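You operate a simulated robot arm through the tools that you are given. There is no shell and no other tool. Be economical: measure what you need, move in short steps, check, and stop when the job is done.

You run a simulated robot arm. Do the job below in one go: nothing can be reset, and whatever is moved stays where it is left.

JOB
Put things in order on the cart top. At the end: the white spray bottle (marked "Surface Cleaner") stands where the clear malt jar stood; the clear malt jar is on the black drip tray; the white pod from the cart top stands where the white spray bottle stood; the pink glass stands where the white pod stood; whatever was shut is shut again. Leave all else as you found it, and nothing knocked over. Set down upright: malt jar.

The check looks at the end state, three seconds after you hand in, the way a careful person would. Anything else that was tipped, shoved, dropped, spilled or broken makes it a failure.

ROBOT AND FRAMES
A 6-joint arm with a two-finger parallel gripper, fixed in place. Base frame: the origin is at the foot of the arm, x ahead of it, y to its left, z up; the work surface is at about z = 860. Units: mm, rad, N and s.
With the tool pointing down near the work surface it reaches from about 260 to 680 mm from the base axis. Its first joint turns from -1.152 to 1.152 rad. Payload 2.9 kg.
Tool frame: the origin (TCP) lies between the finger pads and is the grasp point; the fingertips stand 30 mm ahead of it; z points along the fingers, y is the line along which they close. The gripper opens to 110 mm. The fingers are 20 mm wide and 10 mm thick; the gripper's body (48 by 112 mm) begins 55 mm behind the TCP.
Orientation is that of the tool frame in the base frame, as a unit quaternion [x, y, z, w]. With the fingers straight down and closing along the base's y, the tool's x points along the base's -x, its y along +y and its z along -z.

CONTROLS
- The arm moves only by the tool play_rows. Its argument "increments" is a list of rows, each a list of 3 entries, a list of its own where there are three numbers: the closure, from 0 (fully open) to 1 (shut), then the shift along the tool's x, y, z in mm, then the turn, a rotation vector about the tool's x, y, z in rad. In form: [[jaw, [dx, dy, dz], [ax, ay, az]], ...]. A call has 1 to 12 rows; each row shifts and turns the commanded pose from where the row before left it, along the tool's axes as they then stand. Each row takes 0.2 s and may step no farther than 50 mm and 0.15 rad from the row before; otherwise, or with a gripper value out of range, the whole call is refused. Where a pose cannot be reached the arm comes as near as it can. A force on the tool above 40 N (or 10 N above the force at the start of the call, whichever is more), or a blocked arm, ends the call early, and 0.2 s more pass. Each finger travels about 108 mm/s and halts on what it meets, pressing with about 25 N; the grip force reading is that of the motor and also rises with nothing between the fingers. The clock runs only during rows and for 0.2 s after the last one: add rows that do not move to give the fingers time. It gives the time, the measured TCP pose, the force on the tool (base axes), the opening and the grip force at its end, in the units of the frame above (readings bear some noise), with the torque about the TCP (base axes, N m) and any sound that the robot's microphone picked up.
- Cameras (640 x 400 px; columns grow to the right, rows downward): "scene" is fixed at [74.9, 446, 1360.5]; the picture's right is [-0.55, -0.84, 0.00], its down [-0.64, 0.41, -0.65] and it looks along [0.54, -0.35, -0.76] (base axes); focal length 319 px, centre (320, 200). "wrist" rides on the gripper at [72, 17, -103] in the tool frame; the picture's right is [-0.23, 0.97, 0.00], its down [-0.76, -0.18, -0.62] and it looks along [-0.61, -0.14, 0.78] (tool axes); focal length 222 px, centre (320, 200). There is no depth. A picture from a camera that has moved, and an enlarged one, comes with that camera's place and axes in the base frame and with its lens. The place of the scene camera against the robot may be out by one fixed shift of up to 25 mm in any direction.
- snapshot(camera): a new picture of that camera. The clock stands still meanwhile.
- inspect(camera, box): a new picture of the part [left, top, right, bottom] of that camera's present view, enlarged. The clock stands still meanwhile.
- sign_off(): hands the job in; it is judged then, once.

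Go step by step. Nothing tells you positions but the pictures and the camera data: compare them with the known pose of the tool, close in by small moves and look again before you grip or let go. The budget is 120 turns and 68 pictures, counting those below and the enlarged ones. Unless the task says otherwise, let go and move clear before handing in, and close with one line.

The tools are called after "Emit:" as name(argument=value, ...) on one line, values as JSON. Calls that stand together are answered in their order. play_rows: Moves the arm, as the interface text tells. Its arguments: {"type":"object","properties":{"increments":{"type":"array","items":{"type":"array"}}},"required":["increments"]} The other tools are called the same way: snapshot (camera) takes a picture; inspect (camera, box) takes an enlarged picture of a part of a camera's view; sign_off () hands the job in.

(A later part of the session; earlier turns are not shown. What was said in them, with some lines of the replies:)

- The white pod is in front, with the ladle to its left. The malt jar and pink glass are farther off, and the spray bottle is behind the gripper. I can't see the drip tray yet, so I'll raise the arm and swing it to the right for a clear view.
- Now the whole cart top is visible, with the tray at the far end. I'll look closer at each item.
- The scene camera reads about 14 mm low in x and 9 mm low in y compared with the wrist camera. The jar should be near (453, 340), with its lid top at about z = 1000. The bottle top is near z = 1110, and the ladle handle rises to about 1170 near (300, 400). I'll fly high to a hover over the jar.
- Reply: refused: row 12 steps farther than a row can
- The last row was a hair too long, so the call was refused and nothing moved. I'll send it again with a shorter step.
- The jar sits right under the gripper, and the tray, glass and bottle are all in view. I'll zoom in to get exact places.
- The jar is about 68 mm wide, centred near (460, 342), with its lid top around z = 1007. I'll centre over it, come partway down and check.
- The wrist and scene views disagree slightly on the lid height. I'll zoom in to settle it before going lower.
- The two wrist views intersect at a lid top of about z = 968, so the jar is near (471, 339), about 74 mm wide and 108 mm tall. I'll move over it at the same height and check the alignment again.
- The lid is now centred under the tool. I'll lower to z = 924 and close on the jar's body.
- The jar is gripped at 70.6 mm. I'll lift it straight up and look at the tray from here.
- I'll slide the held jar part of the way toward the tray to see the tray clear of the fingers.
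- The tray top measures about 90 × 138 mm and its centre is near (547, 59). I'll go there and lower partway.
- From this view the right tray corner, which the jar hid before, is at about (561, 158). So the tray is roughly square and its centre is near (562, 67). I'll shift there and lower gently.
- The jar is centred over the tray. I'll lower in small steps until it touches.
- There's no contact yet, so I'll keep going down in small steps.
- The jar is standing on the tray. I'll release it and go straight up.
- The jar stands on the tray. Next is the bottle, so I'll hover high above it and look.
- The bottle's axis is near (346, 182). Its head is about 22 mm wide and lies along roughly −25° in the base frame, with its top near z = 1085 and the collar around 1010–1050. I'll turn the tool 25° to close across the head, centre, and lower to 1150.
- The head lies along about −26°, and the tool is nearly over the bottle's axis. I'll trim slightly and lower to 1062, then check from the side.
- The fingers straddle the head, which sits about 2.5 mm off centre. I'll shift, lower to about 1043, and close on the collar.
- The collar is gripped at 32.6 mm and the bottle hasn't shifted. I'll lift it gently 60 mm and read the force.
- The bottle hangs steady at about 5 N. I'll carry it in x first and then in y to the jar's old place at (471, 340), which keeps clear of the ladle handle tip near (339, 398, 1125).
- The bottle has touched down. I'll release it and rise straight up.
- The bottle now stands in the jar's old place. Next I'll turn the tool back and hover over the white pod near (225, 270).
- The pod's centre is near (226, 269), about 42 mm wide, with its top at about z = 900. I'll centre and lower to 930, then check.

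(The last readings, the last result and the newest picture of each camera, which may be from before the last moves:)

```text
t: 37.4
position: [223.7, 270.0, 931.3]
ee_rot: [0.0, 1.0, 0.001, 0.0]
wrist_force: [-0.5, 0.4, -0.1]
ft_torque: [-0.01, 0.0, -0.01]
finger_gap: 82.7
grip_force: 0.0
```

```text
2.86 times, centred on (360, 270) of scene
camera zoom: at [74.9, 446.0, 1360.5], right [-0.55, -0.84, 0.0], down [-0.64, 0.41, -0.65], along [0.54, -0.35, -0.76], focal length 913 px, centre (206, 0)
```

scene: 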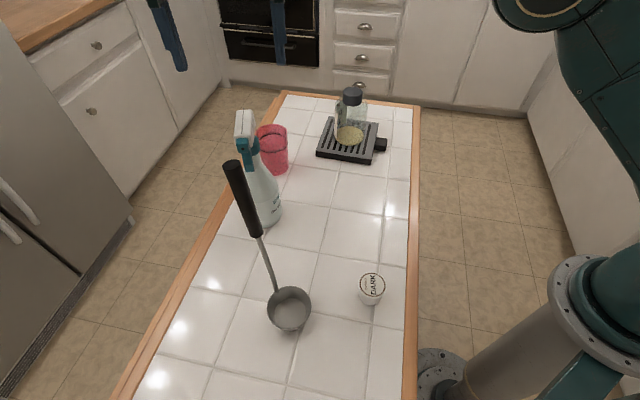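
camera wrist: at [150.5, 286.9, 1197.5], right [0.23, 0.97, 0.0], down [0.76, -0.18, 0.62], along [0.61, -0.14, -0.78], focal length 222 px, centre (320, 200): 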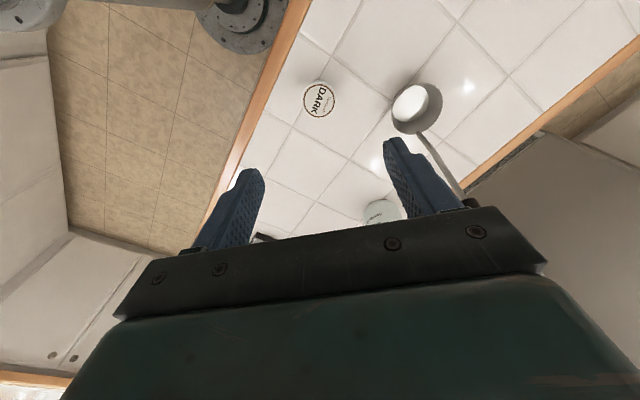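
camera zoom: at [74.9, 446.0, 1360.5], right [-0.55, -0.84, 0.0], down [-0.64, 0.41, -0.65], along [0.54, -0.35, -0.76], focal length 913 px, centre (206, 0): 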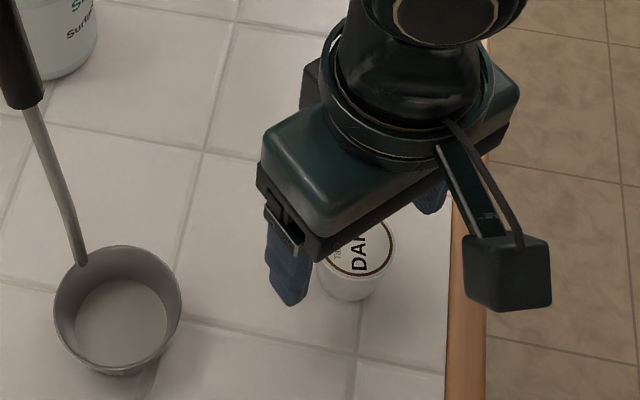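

Triangulating again puts the pod at (226.4, 268.9) with its top at z = 896. I'll trim and lower so the fingertips stay just above the tiles, then close.

Emit:
play_rows(increments=[[0.25, [-2.5, -1, 15], [0, 0, 0]], [0.25, [0, 0, 15], [0, 0, 0]], [0.25, [0, 0, 6], [0, 0, 0]], [0.25, [0, 0, 0], [0, 0, 0]], [0.4, [0, 0, 0], [0, 0, 0]], [0.5, [0, 0, 0], [0, 0, 0]], [0.6, [0, 0, 0], [0, 0, 0]], [0.7, [0, 0, 0], [0, 0, 0]], [0.75, [0, 0, 0], [0, 0, 0]]])

Emit:
inspect(camera="scene", box=[260, 200, 460, 340])

```text
t: 39.4
position: [228.4, 268.0, 896.3]
ee_rot: [0.0, 1.0, 0.001, 0.0]
wrist_force: [0.2, 0.2, 0.4]
ft_torque: [0.04, 0.01, -0.01]
finger_gap: 42.2
grip_force: 25.1
```

```text
2.86 times, centred on (360, 270) of scene
camera zoom: at [74.9, 446.0, 1360.5], right [-0.55, -0.84, 0.0], down [-0.64, 0.41, -0.65], along [0.54, -0.35, -0.76], focal length 913 px, centre (206, 0)
```

zoom: 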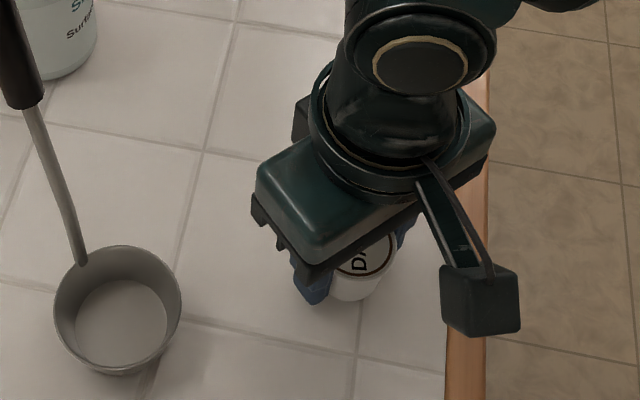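

The pod is gripped at 42 mm. I'll lift it and carry it to the bottle's old place near (348, 182).

Emit:
play_rows(increments=[[0.75, [0, 0, -10], [0, 0, 0]], [0.75, [0, 0, -25], [0, 0, 0]], [0.75, [0, 0, -25], [0, 0, 0]], [0.75, [-30, -21.7, 0], [0, 0, 0]], [0.75, [-30, -21.7, 0], [0, 0, 0]], [0.75, [-30, -21.7, 0], [0, 0, 0]], [0.75, [-30, -21.7, 0], [0, 0, 0]], [0.75, [0, 0, 20], [0, 0, 0]], [0.75, [0, 0, 20], [0, 0, 0]], [0.75, [0, 0, 0], [0, 0, 0]]])

Emit:
snapshot(camera="scene")

Emit:
inspect(camera="wrist", box=[200, 80, 440, 230])

```text
t: 41.6
position: [347.8, 182.0, 915.9]
ee_rot: [0.001, 1.0, 0.0, -0.001]
wrist_force: [0.6, 0.0, 0.1]
ft_torque: [0.0, 0.02, 0.0]
finger_gap: 42.5
grip_force: 24.8
```

```text
23 pictures are left
```

scene: 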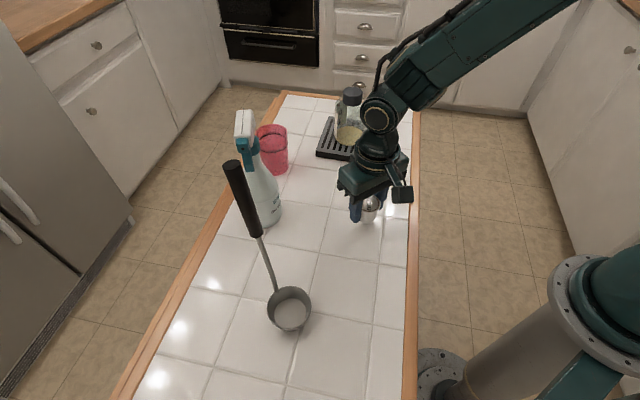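

```text
2.67 times, centred on (320, 155) of wrist
camera zoom: at [276.4, 199.4, 1018.3], right [0.23, 0.97, 0.0], down [0.76, -0.18, 0.62], along [0.61, -0.14, -0.78], focal length 592 px, centre (320, 320)
```

zoom: 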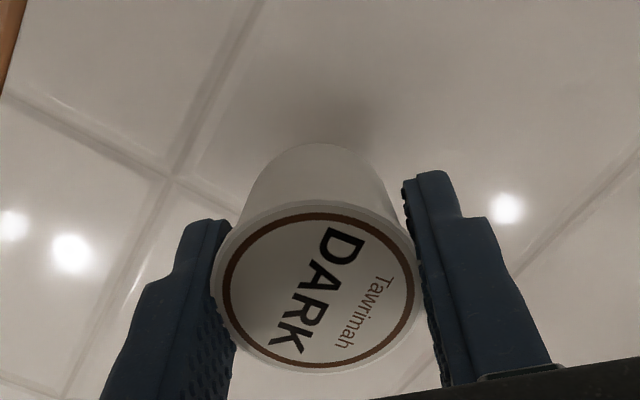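

Position agrees with the bottle's old base in the scene view. I'll lower the last bit carefully.

Emit:
play_rows(increments=[[0.75, [0, 0, 10], [0, 0, 0]], [0.75, [0, 0, 7], [0, 0, 0]], [0.75, [0, 0, 1.5], [0, 0, 0]], [0.75, [0, 0, 0], [0, 0, 0]]])

```text
t: 42.6
position: [349.5, 182.5, 897.2]
ee_rot: [0.0, 1.0, 0.0, -0.001]
wrist_force: [0.4, 0.2, 0.1]
ft_torque: [-0.01, -0.01, 0.01]
finger_gap: 42.3
grip_force: 24.8
```

Emit:
play_rows(increments=[[0.75, [0, 0, 1], [0, 0, 0]], [0.75, [0, 0, 0.7], [0, 0, 0]], [0.75, [0, 0, 0], [0, 0, 0]]])

```text
t: 43.4
position: [348.9, 182.9, 895.9]
ee_rot: [0.0, 1.0, 0.0, 0.0]
wrist_force: [-0.1, 0.2, 5.8]
ft_torque: [-0.03, 0.04, -0.01]
finger_gap: 42.0
grip_force: 25.3
```

The pod has touched down. I'll release it, rise, and head for a hover over the pink glass.

Emit:
play_rows(increments=[[0.6, [0, 0, 0], [0, 0, 0]], [0.4, [0, 0, 0], [0, 0, 0]], [0.25, [0, 0, 0], [0, 0, 0]], [0.25, [0, 0, 0], [0, 0, 0]], [0.25, [0, 0, -30], [0, 0, 0]], [0.2, [0, 0, -45], [0, 0, 0]], [0, [0, 0, -45], [0, 0, 0]], [0, [0, 0, -45], [0, 0, 0]], [0, [0, 0, -45], [0, 0, 0]]])

Emit:
snapshot(camera="wrist")

```text
t: 45.4
position: [350.7, 180.7, 1106.3]
ee_rot: [0.0, 1.0, 0.0, 0.0]
wrist_force: [-0.3, 0.1, -0.1]
ft_torque: [0.0, 0.01, 0.0]
finger_gap: 110.0
grip_force: 0.0
```

```text
21 pictures are left
camera wrist: at [277.0, 197.0, 1208.8], right [0.23, 0.97, 0.0], down [0.76, -0.18, 0.62], along [0.61, -0.14, -0.78], focal length 222 px, centre (320, 200)
```

wrist: 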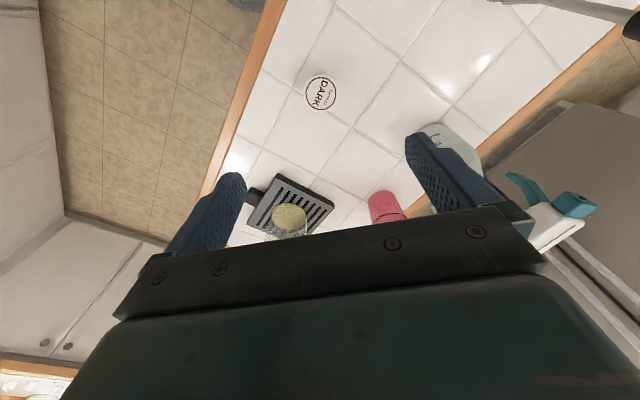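

The pod stands fine. Now over to the glass, staying above the bottle's height.

Emit:
play_rows(increments=[[0, [0, 0, -40], [0, 0, 0]], [0, [-42, 11, 0], [0, 0, 0]], [0, [-42, 11, 0], [0, 0, 0]], [0, [-42, 11, 0], [0, 0, 0]], [0, [-42, 11, 0], [0, 0, 0]], [0, [-42, 11, 0], [0, 0, 0]], [0, [0, 0, 0], [0, 0, 0]]])

Emit:
inspect(camera="wrist", box=[220, 40, 440, 180])

```text
t: 47.0
position: [558.9, 234.3, 1145.5]
ee_rot: [0.0, 1.0, 0.0, -0.001]
wrist_force: [-0.8, -0.1, 0.4]
ft_torque: [0.0, 0.01, 0.02]
finger_gap: 109.9
grip_force: 0.1
```

```text
2.86 times, centred on (330, 110) of wrist
camera zoom: at [486.7, 251.1, 1248.8], right [0.23, 0.97, 0.0], down [0.76, -0.18, 0.62], along [0.61, -0.14, -0.78], focal length 635 px, centre (291, 457)
```

zoom: 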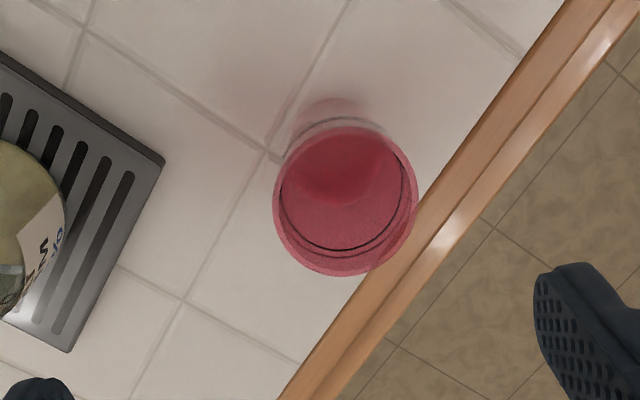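

The glass is about 65 mm wide, centred near (579, 256), with its rim at about z = 953. Turning the tool −25° keeps the camera away from the bottle. I'll centre, turn, lower to 1020 and look.

Emit:
play_rows(increments=[[0, [-20, 22, 0], [0, 0, 0]], [0, [0, 0, 0], [0, 0, -0.145]], [0, [0, 0, 0], [0, 0, -0.145]], [0, [0, 0, 0], [0, 0, -0.146]], [0, [0, 0, 40], [0, 0, 0]], [0, [0, 0, 40], [0, 0, 0]], [0, [0, 0, 40], [0, 0, 0]], [0, [0, 0, 0], [0, 0, 0]]])

Emit:
inspect(camera="wrist", box=[180, 60, 460, 235])

Emit:
snapshot(camera="scene")

```text
t: 48.8
position: [567.9, 254.4, 1017.9]
ee_rot: [-0.216, 0.976, 0.0, 0.001]
wrist_force: [0.1, -0.1, -0.3]
ft_torque: [-0.01, 0.02, -0.01]
finger_gap: 109.8
grip_force: 0.1
out of reach, approached as far as the arm can: row 1
```

```text
2.29 times, centred on (320, 148) of wrist
camera zoom: at [495.2, 238.9, 1121.7], right [-0.21, 0.98, 0.0], down [0.77, 0.16, 0.62], along [0.61, 0.13, -0.78], focal length 508 px, centre (320, 320)
```

zoom: 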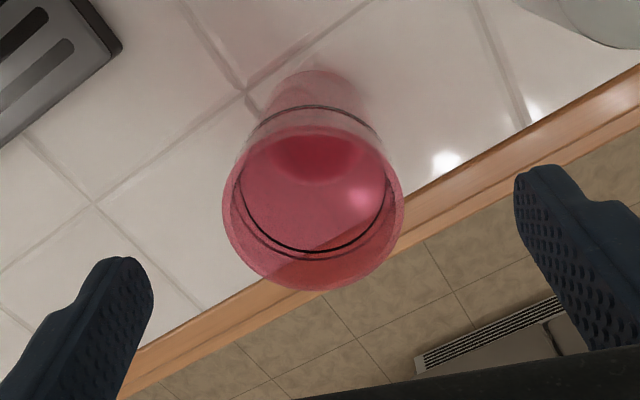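

```text
18 pictures are left
```

scene: 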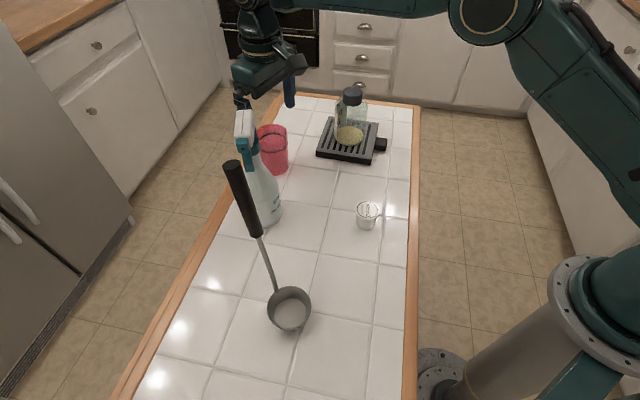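

At that height the arm ran out of reach, so I'm about 11 mm short in x. I'll go lower, where it reaches farther, then shift over the glass and read the pose.

Emit:
play_rows(increments=[[0, [0, 0, 25], [0, 0, 0]], [0, [-5, -2, 0], [0, 0, 0]], [0, [-5.4, -1.75, 0], [0, 0, 0]], [0, [0, 0, 0], [0, 0, 0]]])

Emit:
inspect(camera="wrist", box=[180, 60, 460, 235])

```text
t: 49.8
position: [579.8, 255.8, 994.6]
ee_rot: [-0.216, 0.976, 0.0, 0.0]
wrist_force: [-0.1, 0.9, 0.7]
ft_torque: [-0.04, -0.01, 0.01]
finger_gap: 110.0
grip_force: 0.1
```

```text
2.29 times, centred on (320, 148) of wrist
camera zoom: at [505.9, 239.5, 1097.3], right [-0.2, 0.98, 0.0], down [0.77, 0.16, 0.62], along [0.61, 0.13, -0.78], focal length 508 px, centre (320, 320)
```

zoom: 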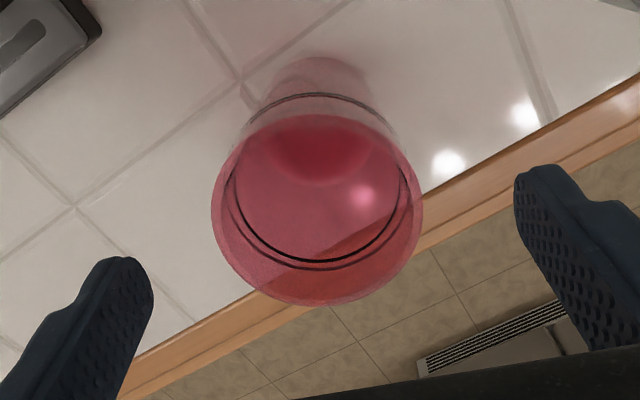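

The glass is centred between the fingers. I'll lower to about 920 and close.

Emit:
play_rows(increments=[[0, [0, 0, 30], [0, 0, 0]], [0, [0, 0, 30], [0, 0, 0]], [0, [0, 0, 14], [0, 0, 0]], [0, [0, 0, 0], [0, 0, 0]], [0.3, [0, 0, 0], [0, 0, 0]], [0.4, [0, 0, 0], [0, 0, 0]], [0.5, [0, 0, 0], [0, 0, 0]], [0.58, [0, 0, 0], [0, 0, 0]]])

Emit:
snapshot(camera="scene")

```text
t: 51.6
position: [580.0, 255.3, 920.2]
ee_rot: [-0.216, 0.976, 0.0, 0.0]
wrist_force: [-0.6, -0.9, 0.6]
ft_torque: [0.04, -0.01, 0.0]
finger_gap: 62.5
grip_force: 25.6
```

```text
16 pictures are left
```

scene: 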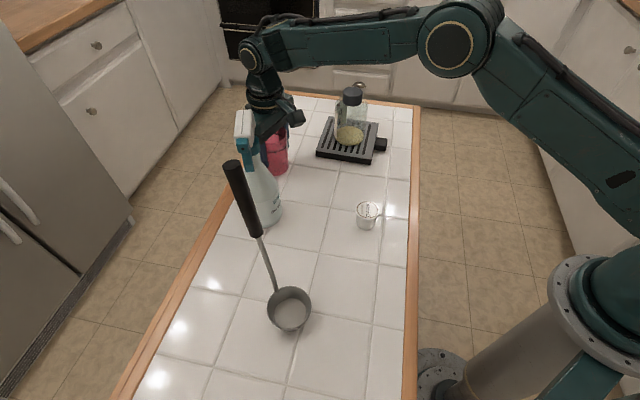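

The glass is gripped at 62.5 mm. I'll lift it and carry it inward, clear of the bottle, passing high over the pod.

Emit:
play_rows(increments=[[0.58, [0, 0, -10], [0, 0, 0]], [0.58, [0, 0, -30], [0, 0, 0]], [0.58, [0, 0, -30], [0, 0, 0]], [0.58, [31.8, -3.1, -10], [0, 0, 0]], [0.58, [31.8, -3.1, -10], [0, 0, 0]], [0.58, [31.8, -3.1, -10], [0, 0, 0]], [0.58, [31.8, -3.1, -10], [0, 0, 0]], [0.58, [0, 0, 0], [0, 0, 0]]])

Emit:
snapshot(camera="scene")

```text
t: 53.4
position: [468.0, 188.1, 1031.7]
ee_rot: [-0.217, 0.976, 0.0, 0.0]
wrist_force: [0.2, -0.2, -2.0]
ft_torque: [-0.01, -0.05, -0.01]
finger_gap: 61.9
grip_force: 24.8
```

```text
15 pictures are left
```

scene: 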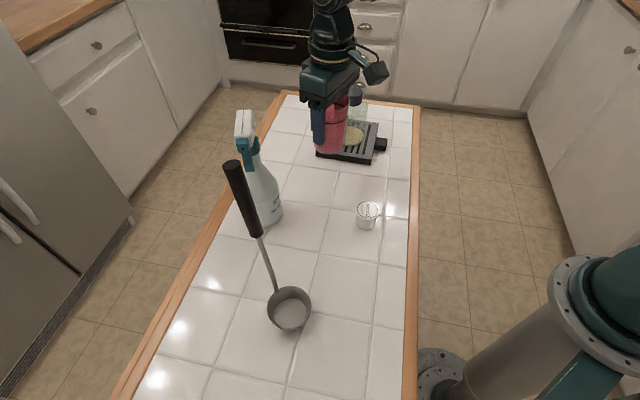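

Emit:
play_rows(increments=[[0.58, [30.65, 17.1, 0], [0, 0, 0]], [0.58, [30.65, 17.1, 0], [0, 0, 0]], [0.58, [30.65, 17.1, 0], [0, 0, 0]], [0.58, [30.65, 17.1, 0], [0, 0, 0]], [0.58, [15.7, 26.6, 0], [0, 0, 0]], [0.58, [15.7, 26.6, 0], [0, 0, 0]], [0.58, [15.7, 26.6, 0], [0, 0, 0]], [0.58, [15.7, 26.6, 0], [0, 0, 0]], [0.58, [0, 0, 0], [0, 0, 0]], [0.58, [0, 0, 0], [0, 0, 0]]])

Emit:
inspect(camera="wrist", box=[180, 60, 460, 235])

Emit:
snapshot(camera="scene")

```text
t: 55.6
position: [225.9, 271.2, 1031.5]
ee_rot: [-0.216, 0.976, 0.0, 0.0]
wrist_force: [0.4, 0.3, -2.3]
ft_torque: [-0.01, 0.0, -0.02]
finger_gap: 61.9
grip_force: 24.9
```

```text
2.29 times, centred on (320, 148) of wrist
camera zoom: at [153.6, 255.1, 1133.2], right [-0.2, 0.98, 0.0], down [0.77, 0.16, 0.62], along [0.61, 0.13, -0.78], focal length 508 px, centre (320, 320)
```

zoom: 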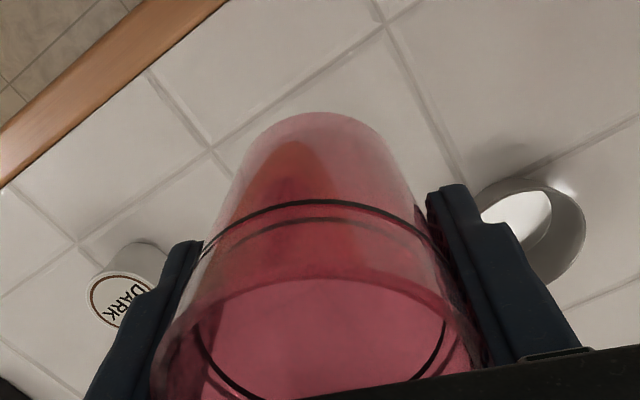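

```text
13 pictures are left
```

scene: 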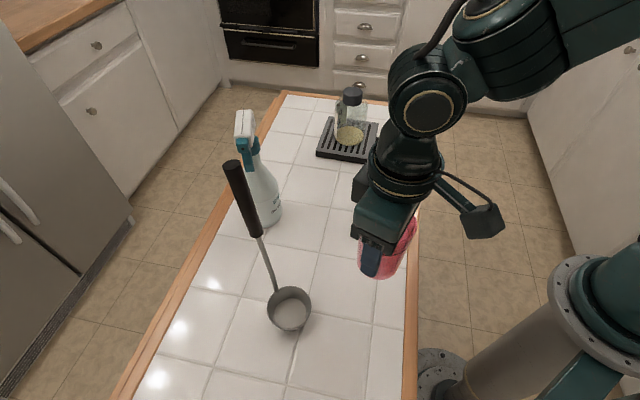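

The glass is upright and over the pod's old place. I'll lower it, stopping a few mm short.

Emit:
play_rows(increments=[[0.58, [0, 0, 35], [0, 0, 0]], [0.58, [0, 0, 35], [0, 0, 0]], [0.58, [0, 0, 25], [0, 0, 0]], [0.58, [0, 0, 9], [0, 0, 0]], [0.58, [0, 0, 0], [0, 0, 0]]])

Emit:
inspect(camera="scene", box=[260, 200, 460, 340])

```text
t: 56.8
position: [226.0, 270.3, 926.1]
ee_rot: [-0.217, 0.976, 0.0, 0.0]
wrist_force: [0.2, 0.0, -1.2]
ft_torque: [0.0, -0.01, 0.02]
finger_gap: 61.9
grip_force: 25.0
```

```text
2.86 times, centred on (360, 270) of scene
camera zoom: at [74.9, 446.0, 1360.5], right [-0.55, -0.84, 0.0], down [-0.64, 0.41, -0.65], along [0.54, -0.35, -0.76], focal length 913 px, centre (206, 0)
```

zoom: 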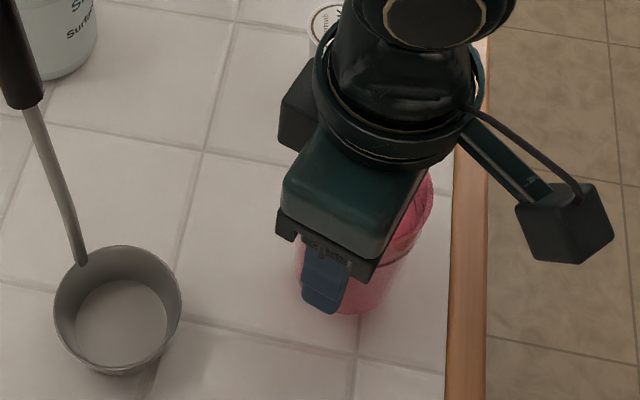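

Emit:
play_rows(increments=[[0.58, [0, 0, 2], [0, 0, 0]], [0.58, [0, 0, 1.5], [0, 0, 0]], [0.58, [0, 0, 0], [0, 0, 0]]])

```text
t: 57.6
position: [227.6, 270.3, 922.3]
ee_rot: [-0.216, 0.976, 0.0, 0.0]
wrist_force: [-0.1, 0.0, -1.7]
ft_torque: [0.02, -0.02, 0.01]
finger_gap: 61.6
grip_force: 25.0
```

Emit:
play_rows(increments=[[0.58, [0, 0, 1], [0, 0, 0]], [0.58, [0, 0, 1], [0, 0, 0]], [0.58, [0, 0, 0], [0, 0, 0]]])

```text
t: 58.4
position: [226.5, 271.1, 920.5]
ee_rot: [-0.216, 0.976, 0.0, 0.001]
wrist_force: [-0.2, 0.3, -2.7]
ft_torque: [0.0, 0.0, -0.01]
finger_gap: 61.6
grip_force: 25.1
```

Emit:
play_rows(increments=[[0.58, [0, 0, 0.8], [0, 0, 0]], [0.58, [0, 0, 0.7], [0, 0, 0]], [0.58, [0, 0, 0], [0, 0, 0]]])

```text
t: 59.2
position: [226.5, 270.4, 920.6]
ee_rot: [-0.216, 0.976, 0.0, 0.0]
wrist_force: [-0.3, 0.4, -1.7]
ft_torque: [-0.01, 0.02, 0.02]
finger_gap: 61.6
grip_force: 25.0
```

There's no contact yet, so I'll go down a little more.

Emit:
play_rows(increments=[[0.58, [0, 0, 0.8], [0, 0, 0]], [0.58, [0, 0, 0.7], [0, 0, 0]], [0.58, [0, 0, 0], [0, 0, 0]]])

Emit:
inspect(camera="scene", box=[310, 230, 430, 330])

```text
t: 60.0
position: [226.5, 271.3, 917.9]
ee_rot: [-0.217, 0.976, 0.001, 0.001]
wrist_force: [-1.9, -0.2, 10.6]
ft_torque: [0.09, -0.1, 0.05]
finger_gap: 61.1
grip_force: 25.2
```

```text
4.00 times, centred on (370, 280) of scene
camera zoom: at [74.8, 445.9, 1360.6], right [-0.55, -0.84, 0.0], down [-0.64, 0.41, -0.65], along [0.54, -0.35, -0.76], focal length 1278 px, centre (120, -120)
```

zoom: 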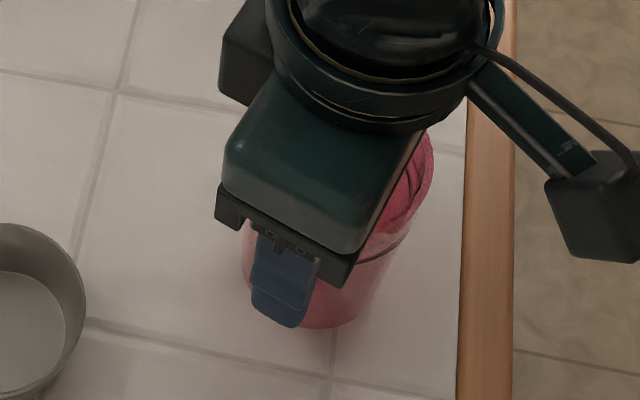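

The glass has touched down. I'll release it, rise, and move the arm away to the right.

Emit:
play_rows(increments=[[0.58, [0, 0, -0.6], [0, 0, 0]], [0.4, [0, 0, 0], [0, 0, 0]], [0.2, [0, 0, 0], [0, 0, 0]], [0, [0, 0, 0], [0, 0, 0]], [0, [0, 0, 0], [0, 0, 0]], [0, [0, 0, -30], [0, 0, 0]], [0, [0, 0, -45], [0, 0, 0]], [0, [0, 0, -45], [0, 0, 0]], [0, [0, 0, -45], [0, 0, 0]], [0, [0, 0, -45], [0, 0, 0]]])

Emit:
snapshot(camera="wrist")

```text
t: 62.2
position: [226.2, 268.7, 1129.1]
ee_rot: [-0.217, 0.976, -0.001, -0.001]
wrist_force: [-0.8, 0.4, 0.4]
ft_torque: [0.04, 0.02, -0.01]
finger_gap: 109.9
grip_force: 0.0
```

```text
10 pictures are left
camera wrist: at [153.1, 253.5, 1231.6], right [-0.21, 0.98, 0.0], down [0.77, 0.16, 0.62], along [0.61, 0.13, -0.78], focal length 222 px, centre (320, 200)
```

wrist: 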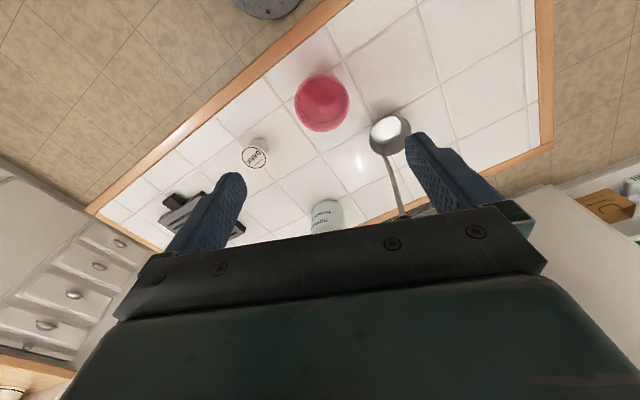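

Emit:
play_rows(increments=[[0, [0, 0, -40], [0, 0, 0]], [0, [14.5, -42.9, 0], [0, 0, 0]], [0, [14.5, -42.9, 0], [0, 0, 0]], [0, [14.5, -42.9, 0], [0, 0, 0]], [0, [14.5, -42.9, 0], [0, 0, 0]], [0, [14.5, -42.9, 0], [0, 0, 0]], [0, [14.5, -42.9, 0], [0, 0, 0]], [0, [14.5, -42.9, 0], [0, 0, 0]], [0, [14.5, -42.9, 0], [0, 0, 0]], [0, [14.5, -42.9, 0], [0, 0, 0]], [0, [0, 0, 0], [0, 0, 0]]])

Emit:
snapshot(camera="scene")

Emit:
inspect(camera="scene", box=[210, 80, 430, 220])

Emit:
inspect(camera="scene", box=[220, 190, 430, 340])

```text
t: 64.6
position: [270.3, -136.5, 1169.8]
ee_rot: [-0.216, 0.976, 0.0, 0.0]
wrist_force: [0.9, -0.2, -1.2]
ft_torque: [0.02, 0.02, 0.01]
finger_gap: 110.1
grip_force: 0.0
```

```text
9 pictures are left
```

scene: 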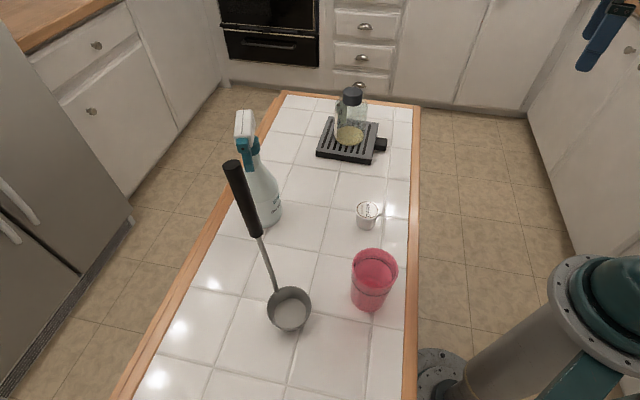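

```text
2.86 times, centred on (320, 150) of scene
camera zoom: at [74.9, 446.0, 1360.5], right [-0.55, -0.84, 0.0], down [-0.64, 0.41, -0.65], along [0.54, -0.35, -0.76], focal length 913 px, centre (320, 343)
```

zoom: 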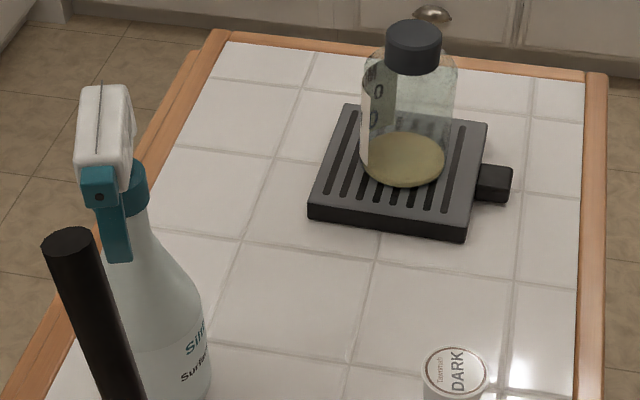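

```text
2.67 times, centred on (325, 265) of scene
camera zoom: at [74.9, 446.0, 1360.5], right [-0.55, -0.84, 0.0], down [-0.64, 0.41, -0.65], along [0.54, -0.35, -0.76], focal length 852 px, centre (307, 27)
```

zoom: 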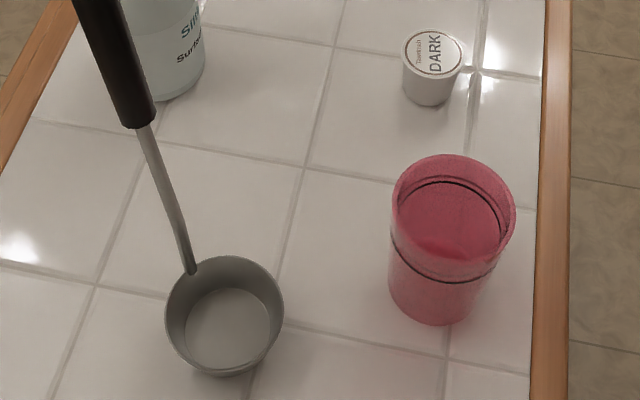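

All four items stand upright in their places, and the ladle and tray haven't moved. The gripper is open and clear, so I'm handing in.

Emit:
sign_off()

```text
The job is handed in.
```

The job is handed in: in the last pictures the malt jar stands upright on the drip tray, the spray bottle is where the jar was, the pod is where the bottle was, and the glass is where the pod was, each within a few millimetres by my reading of the pictures; nothing was opened or knocked over.
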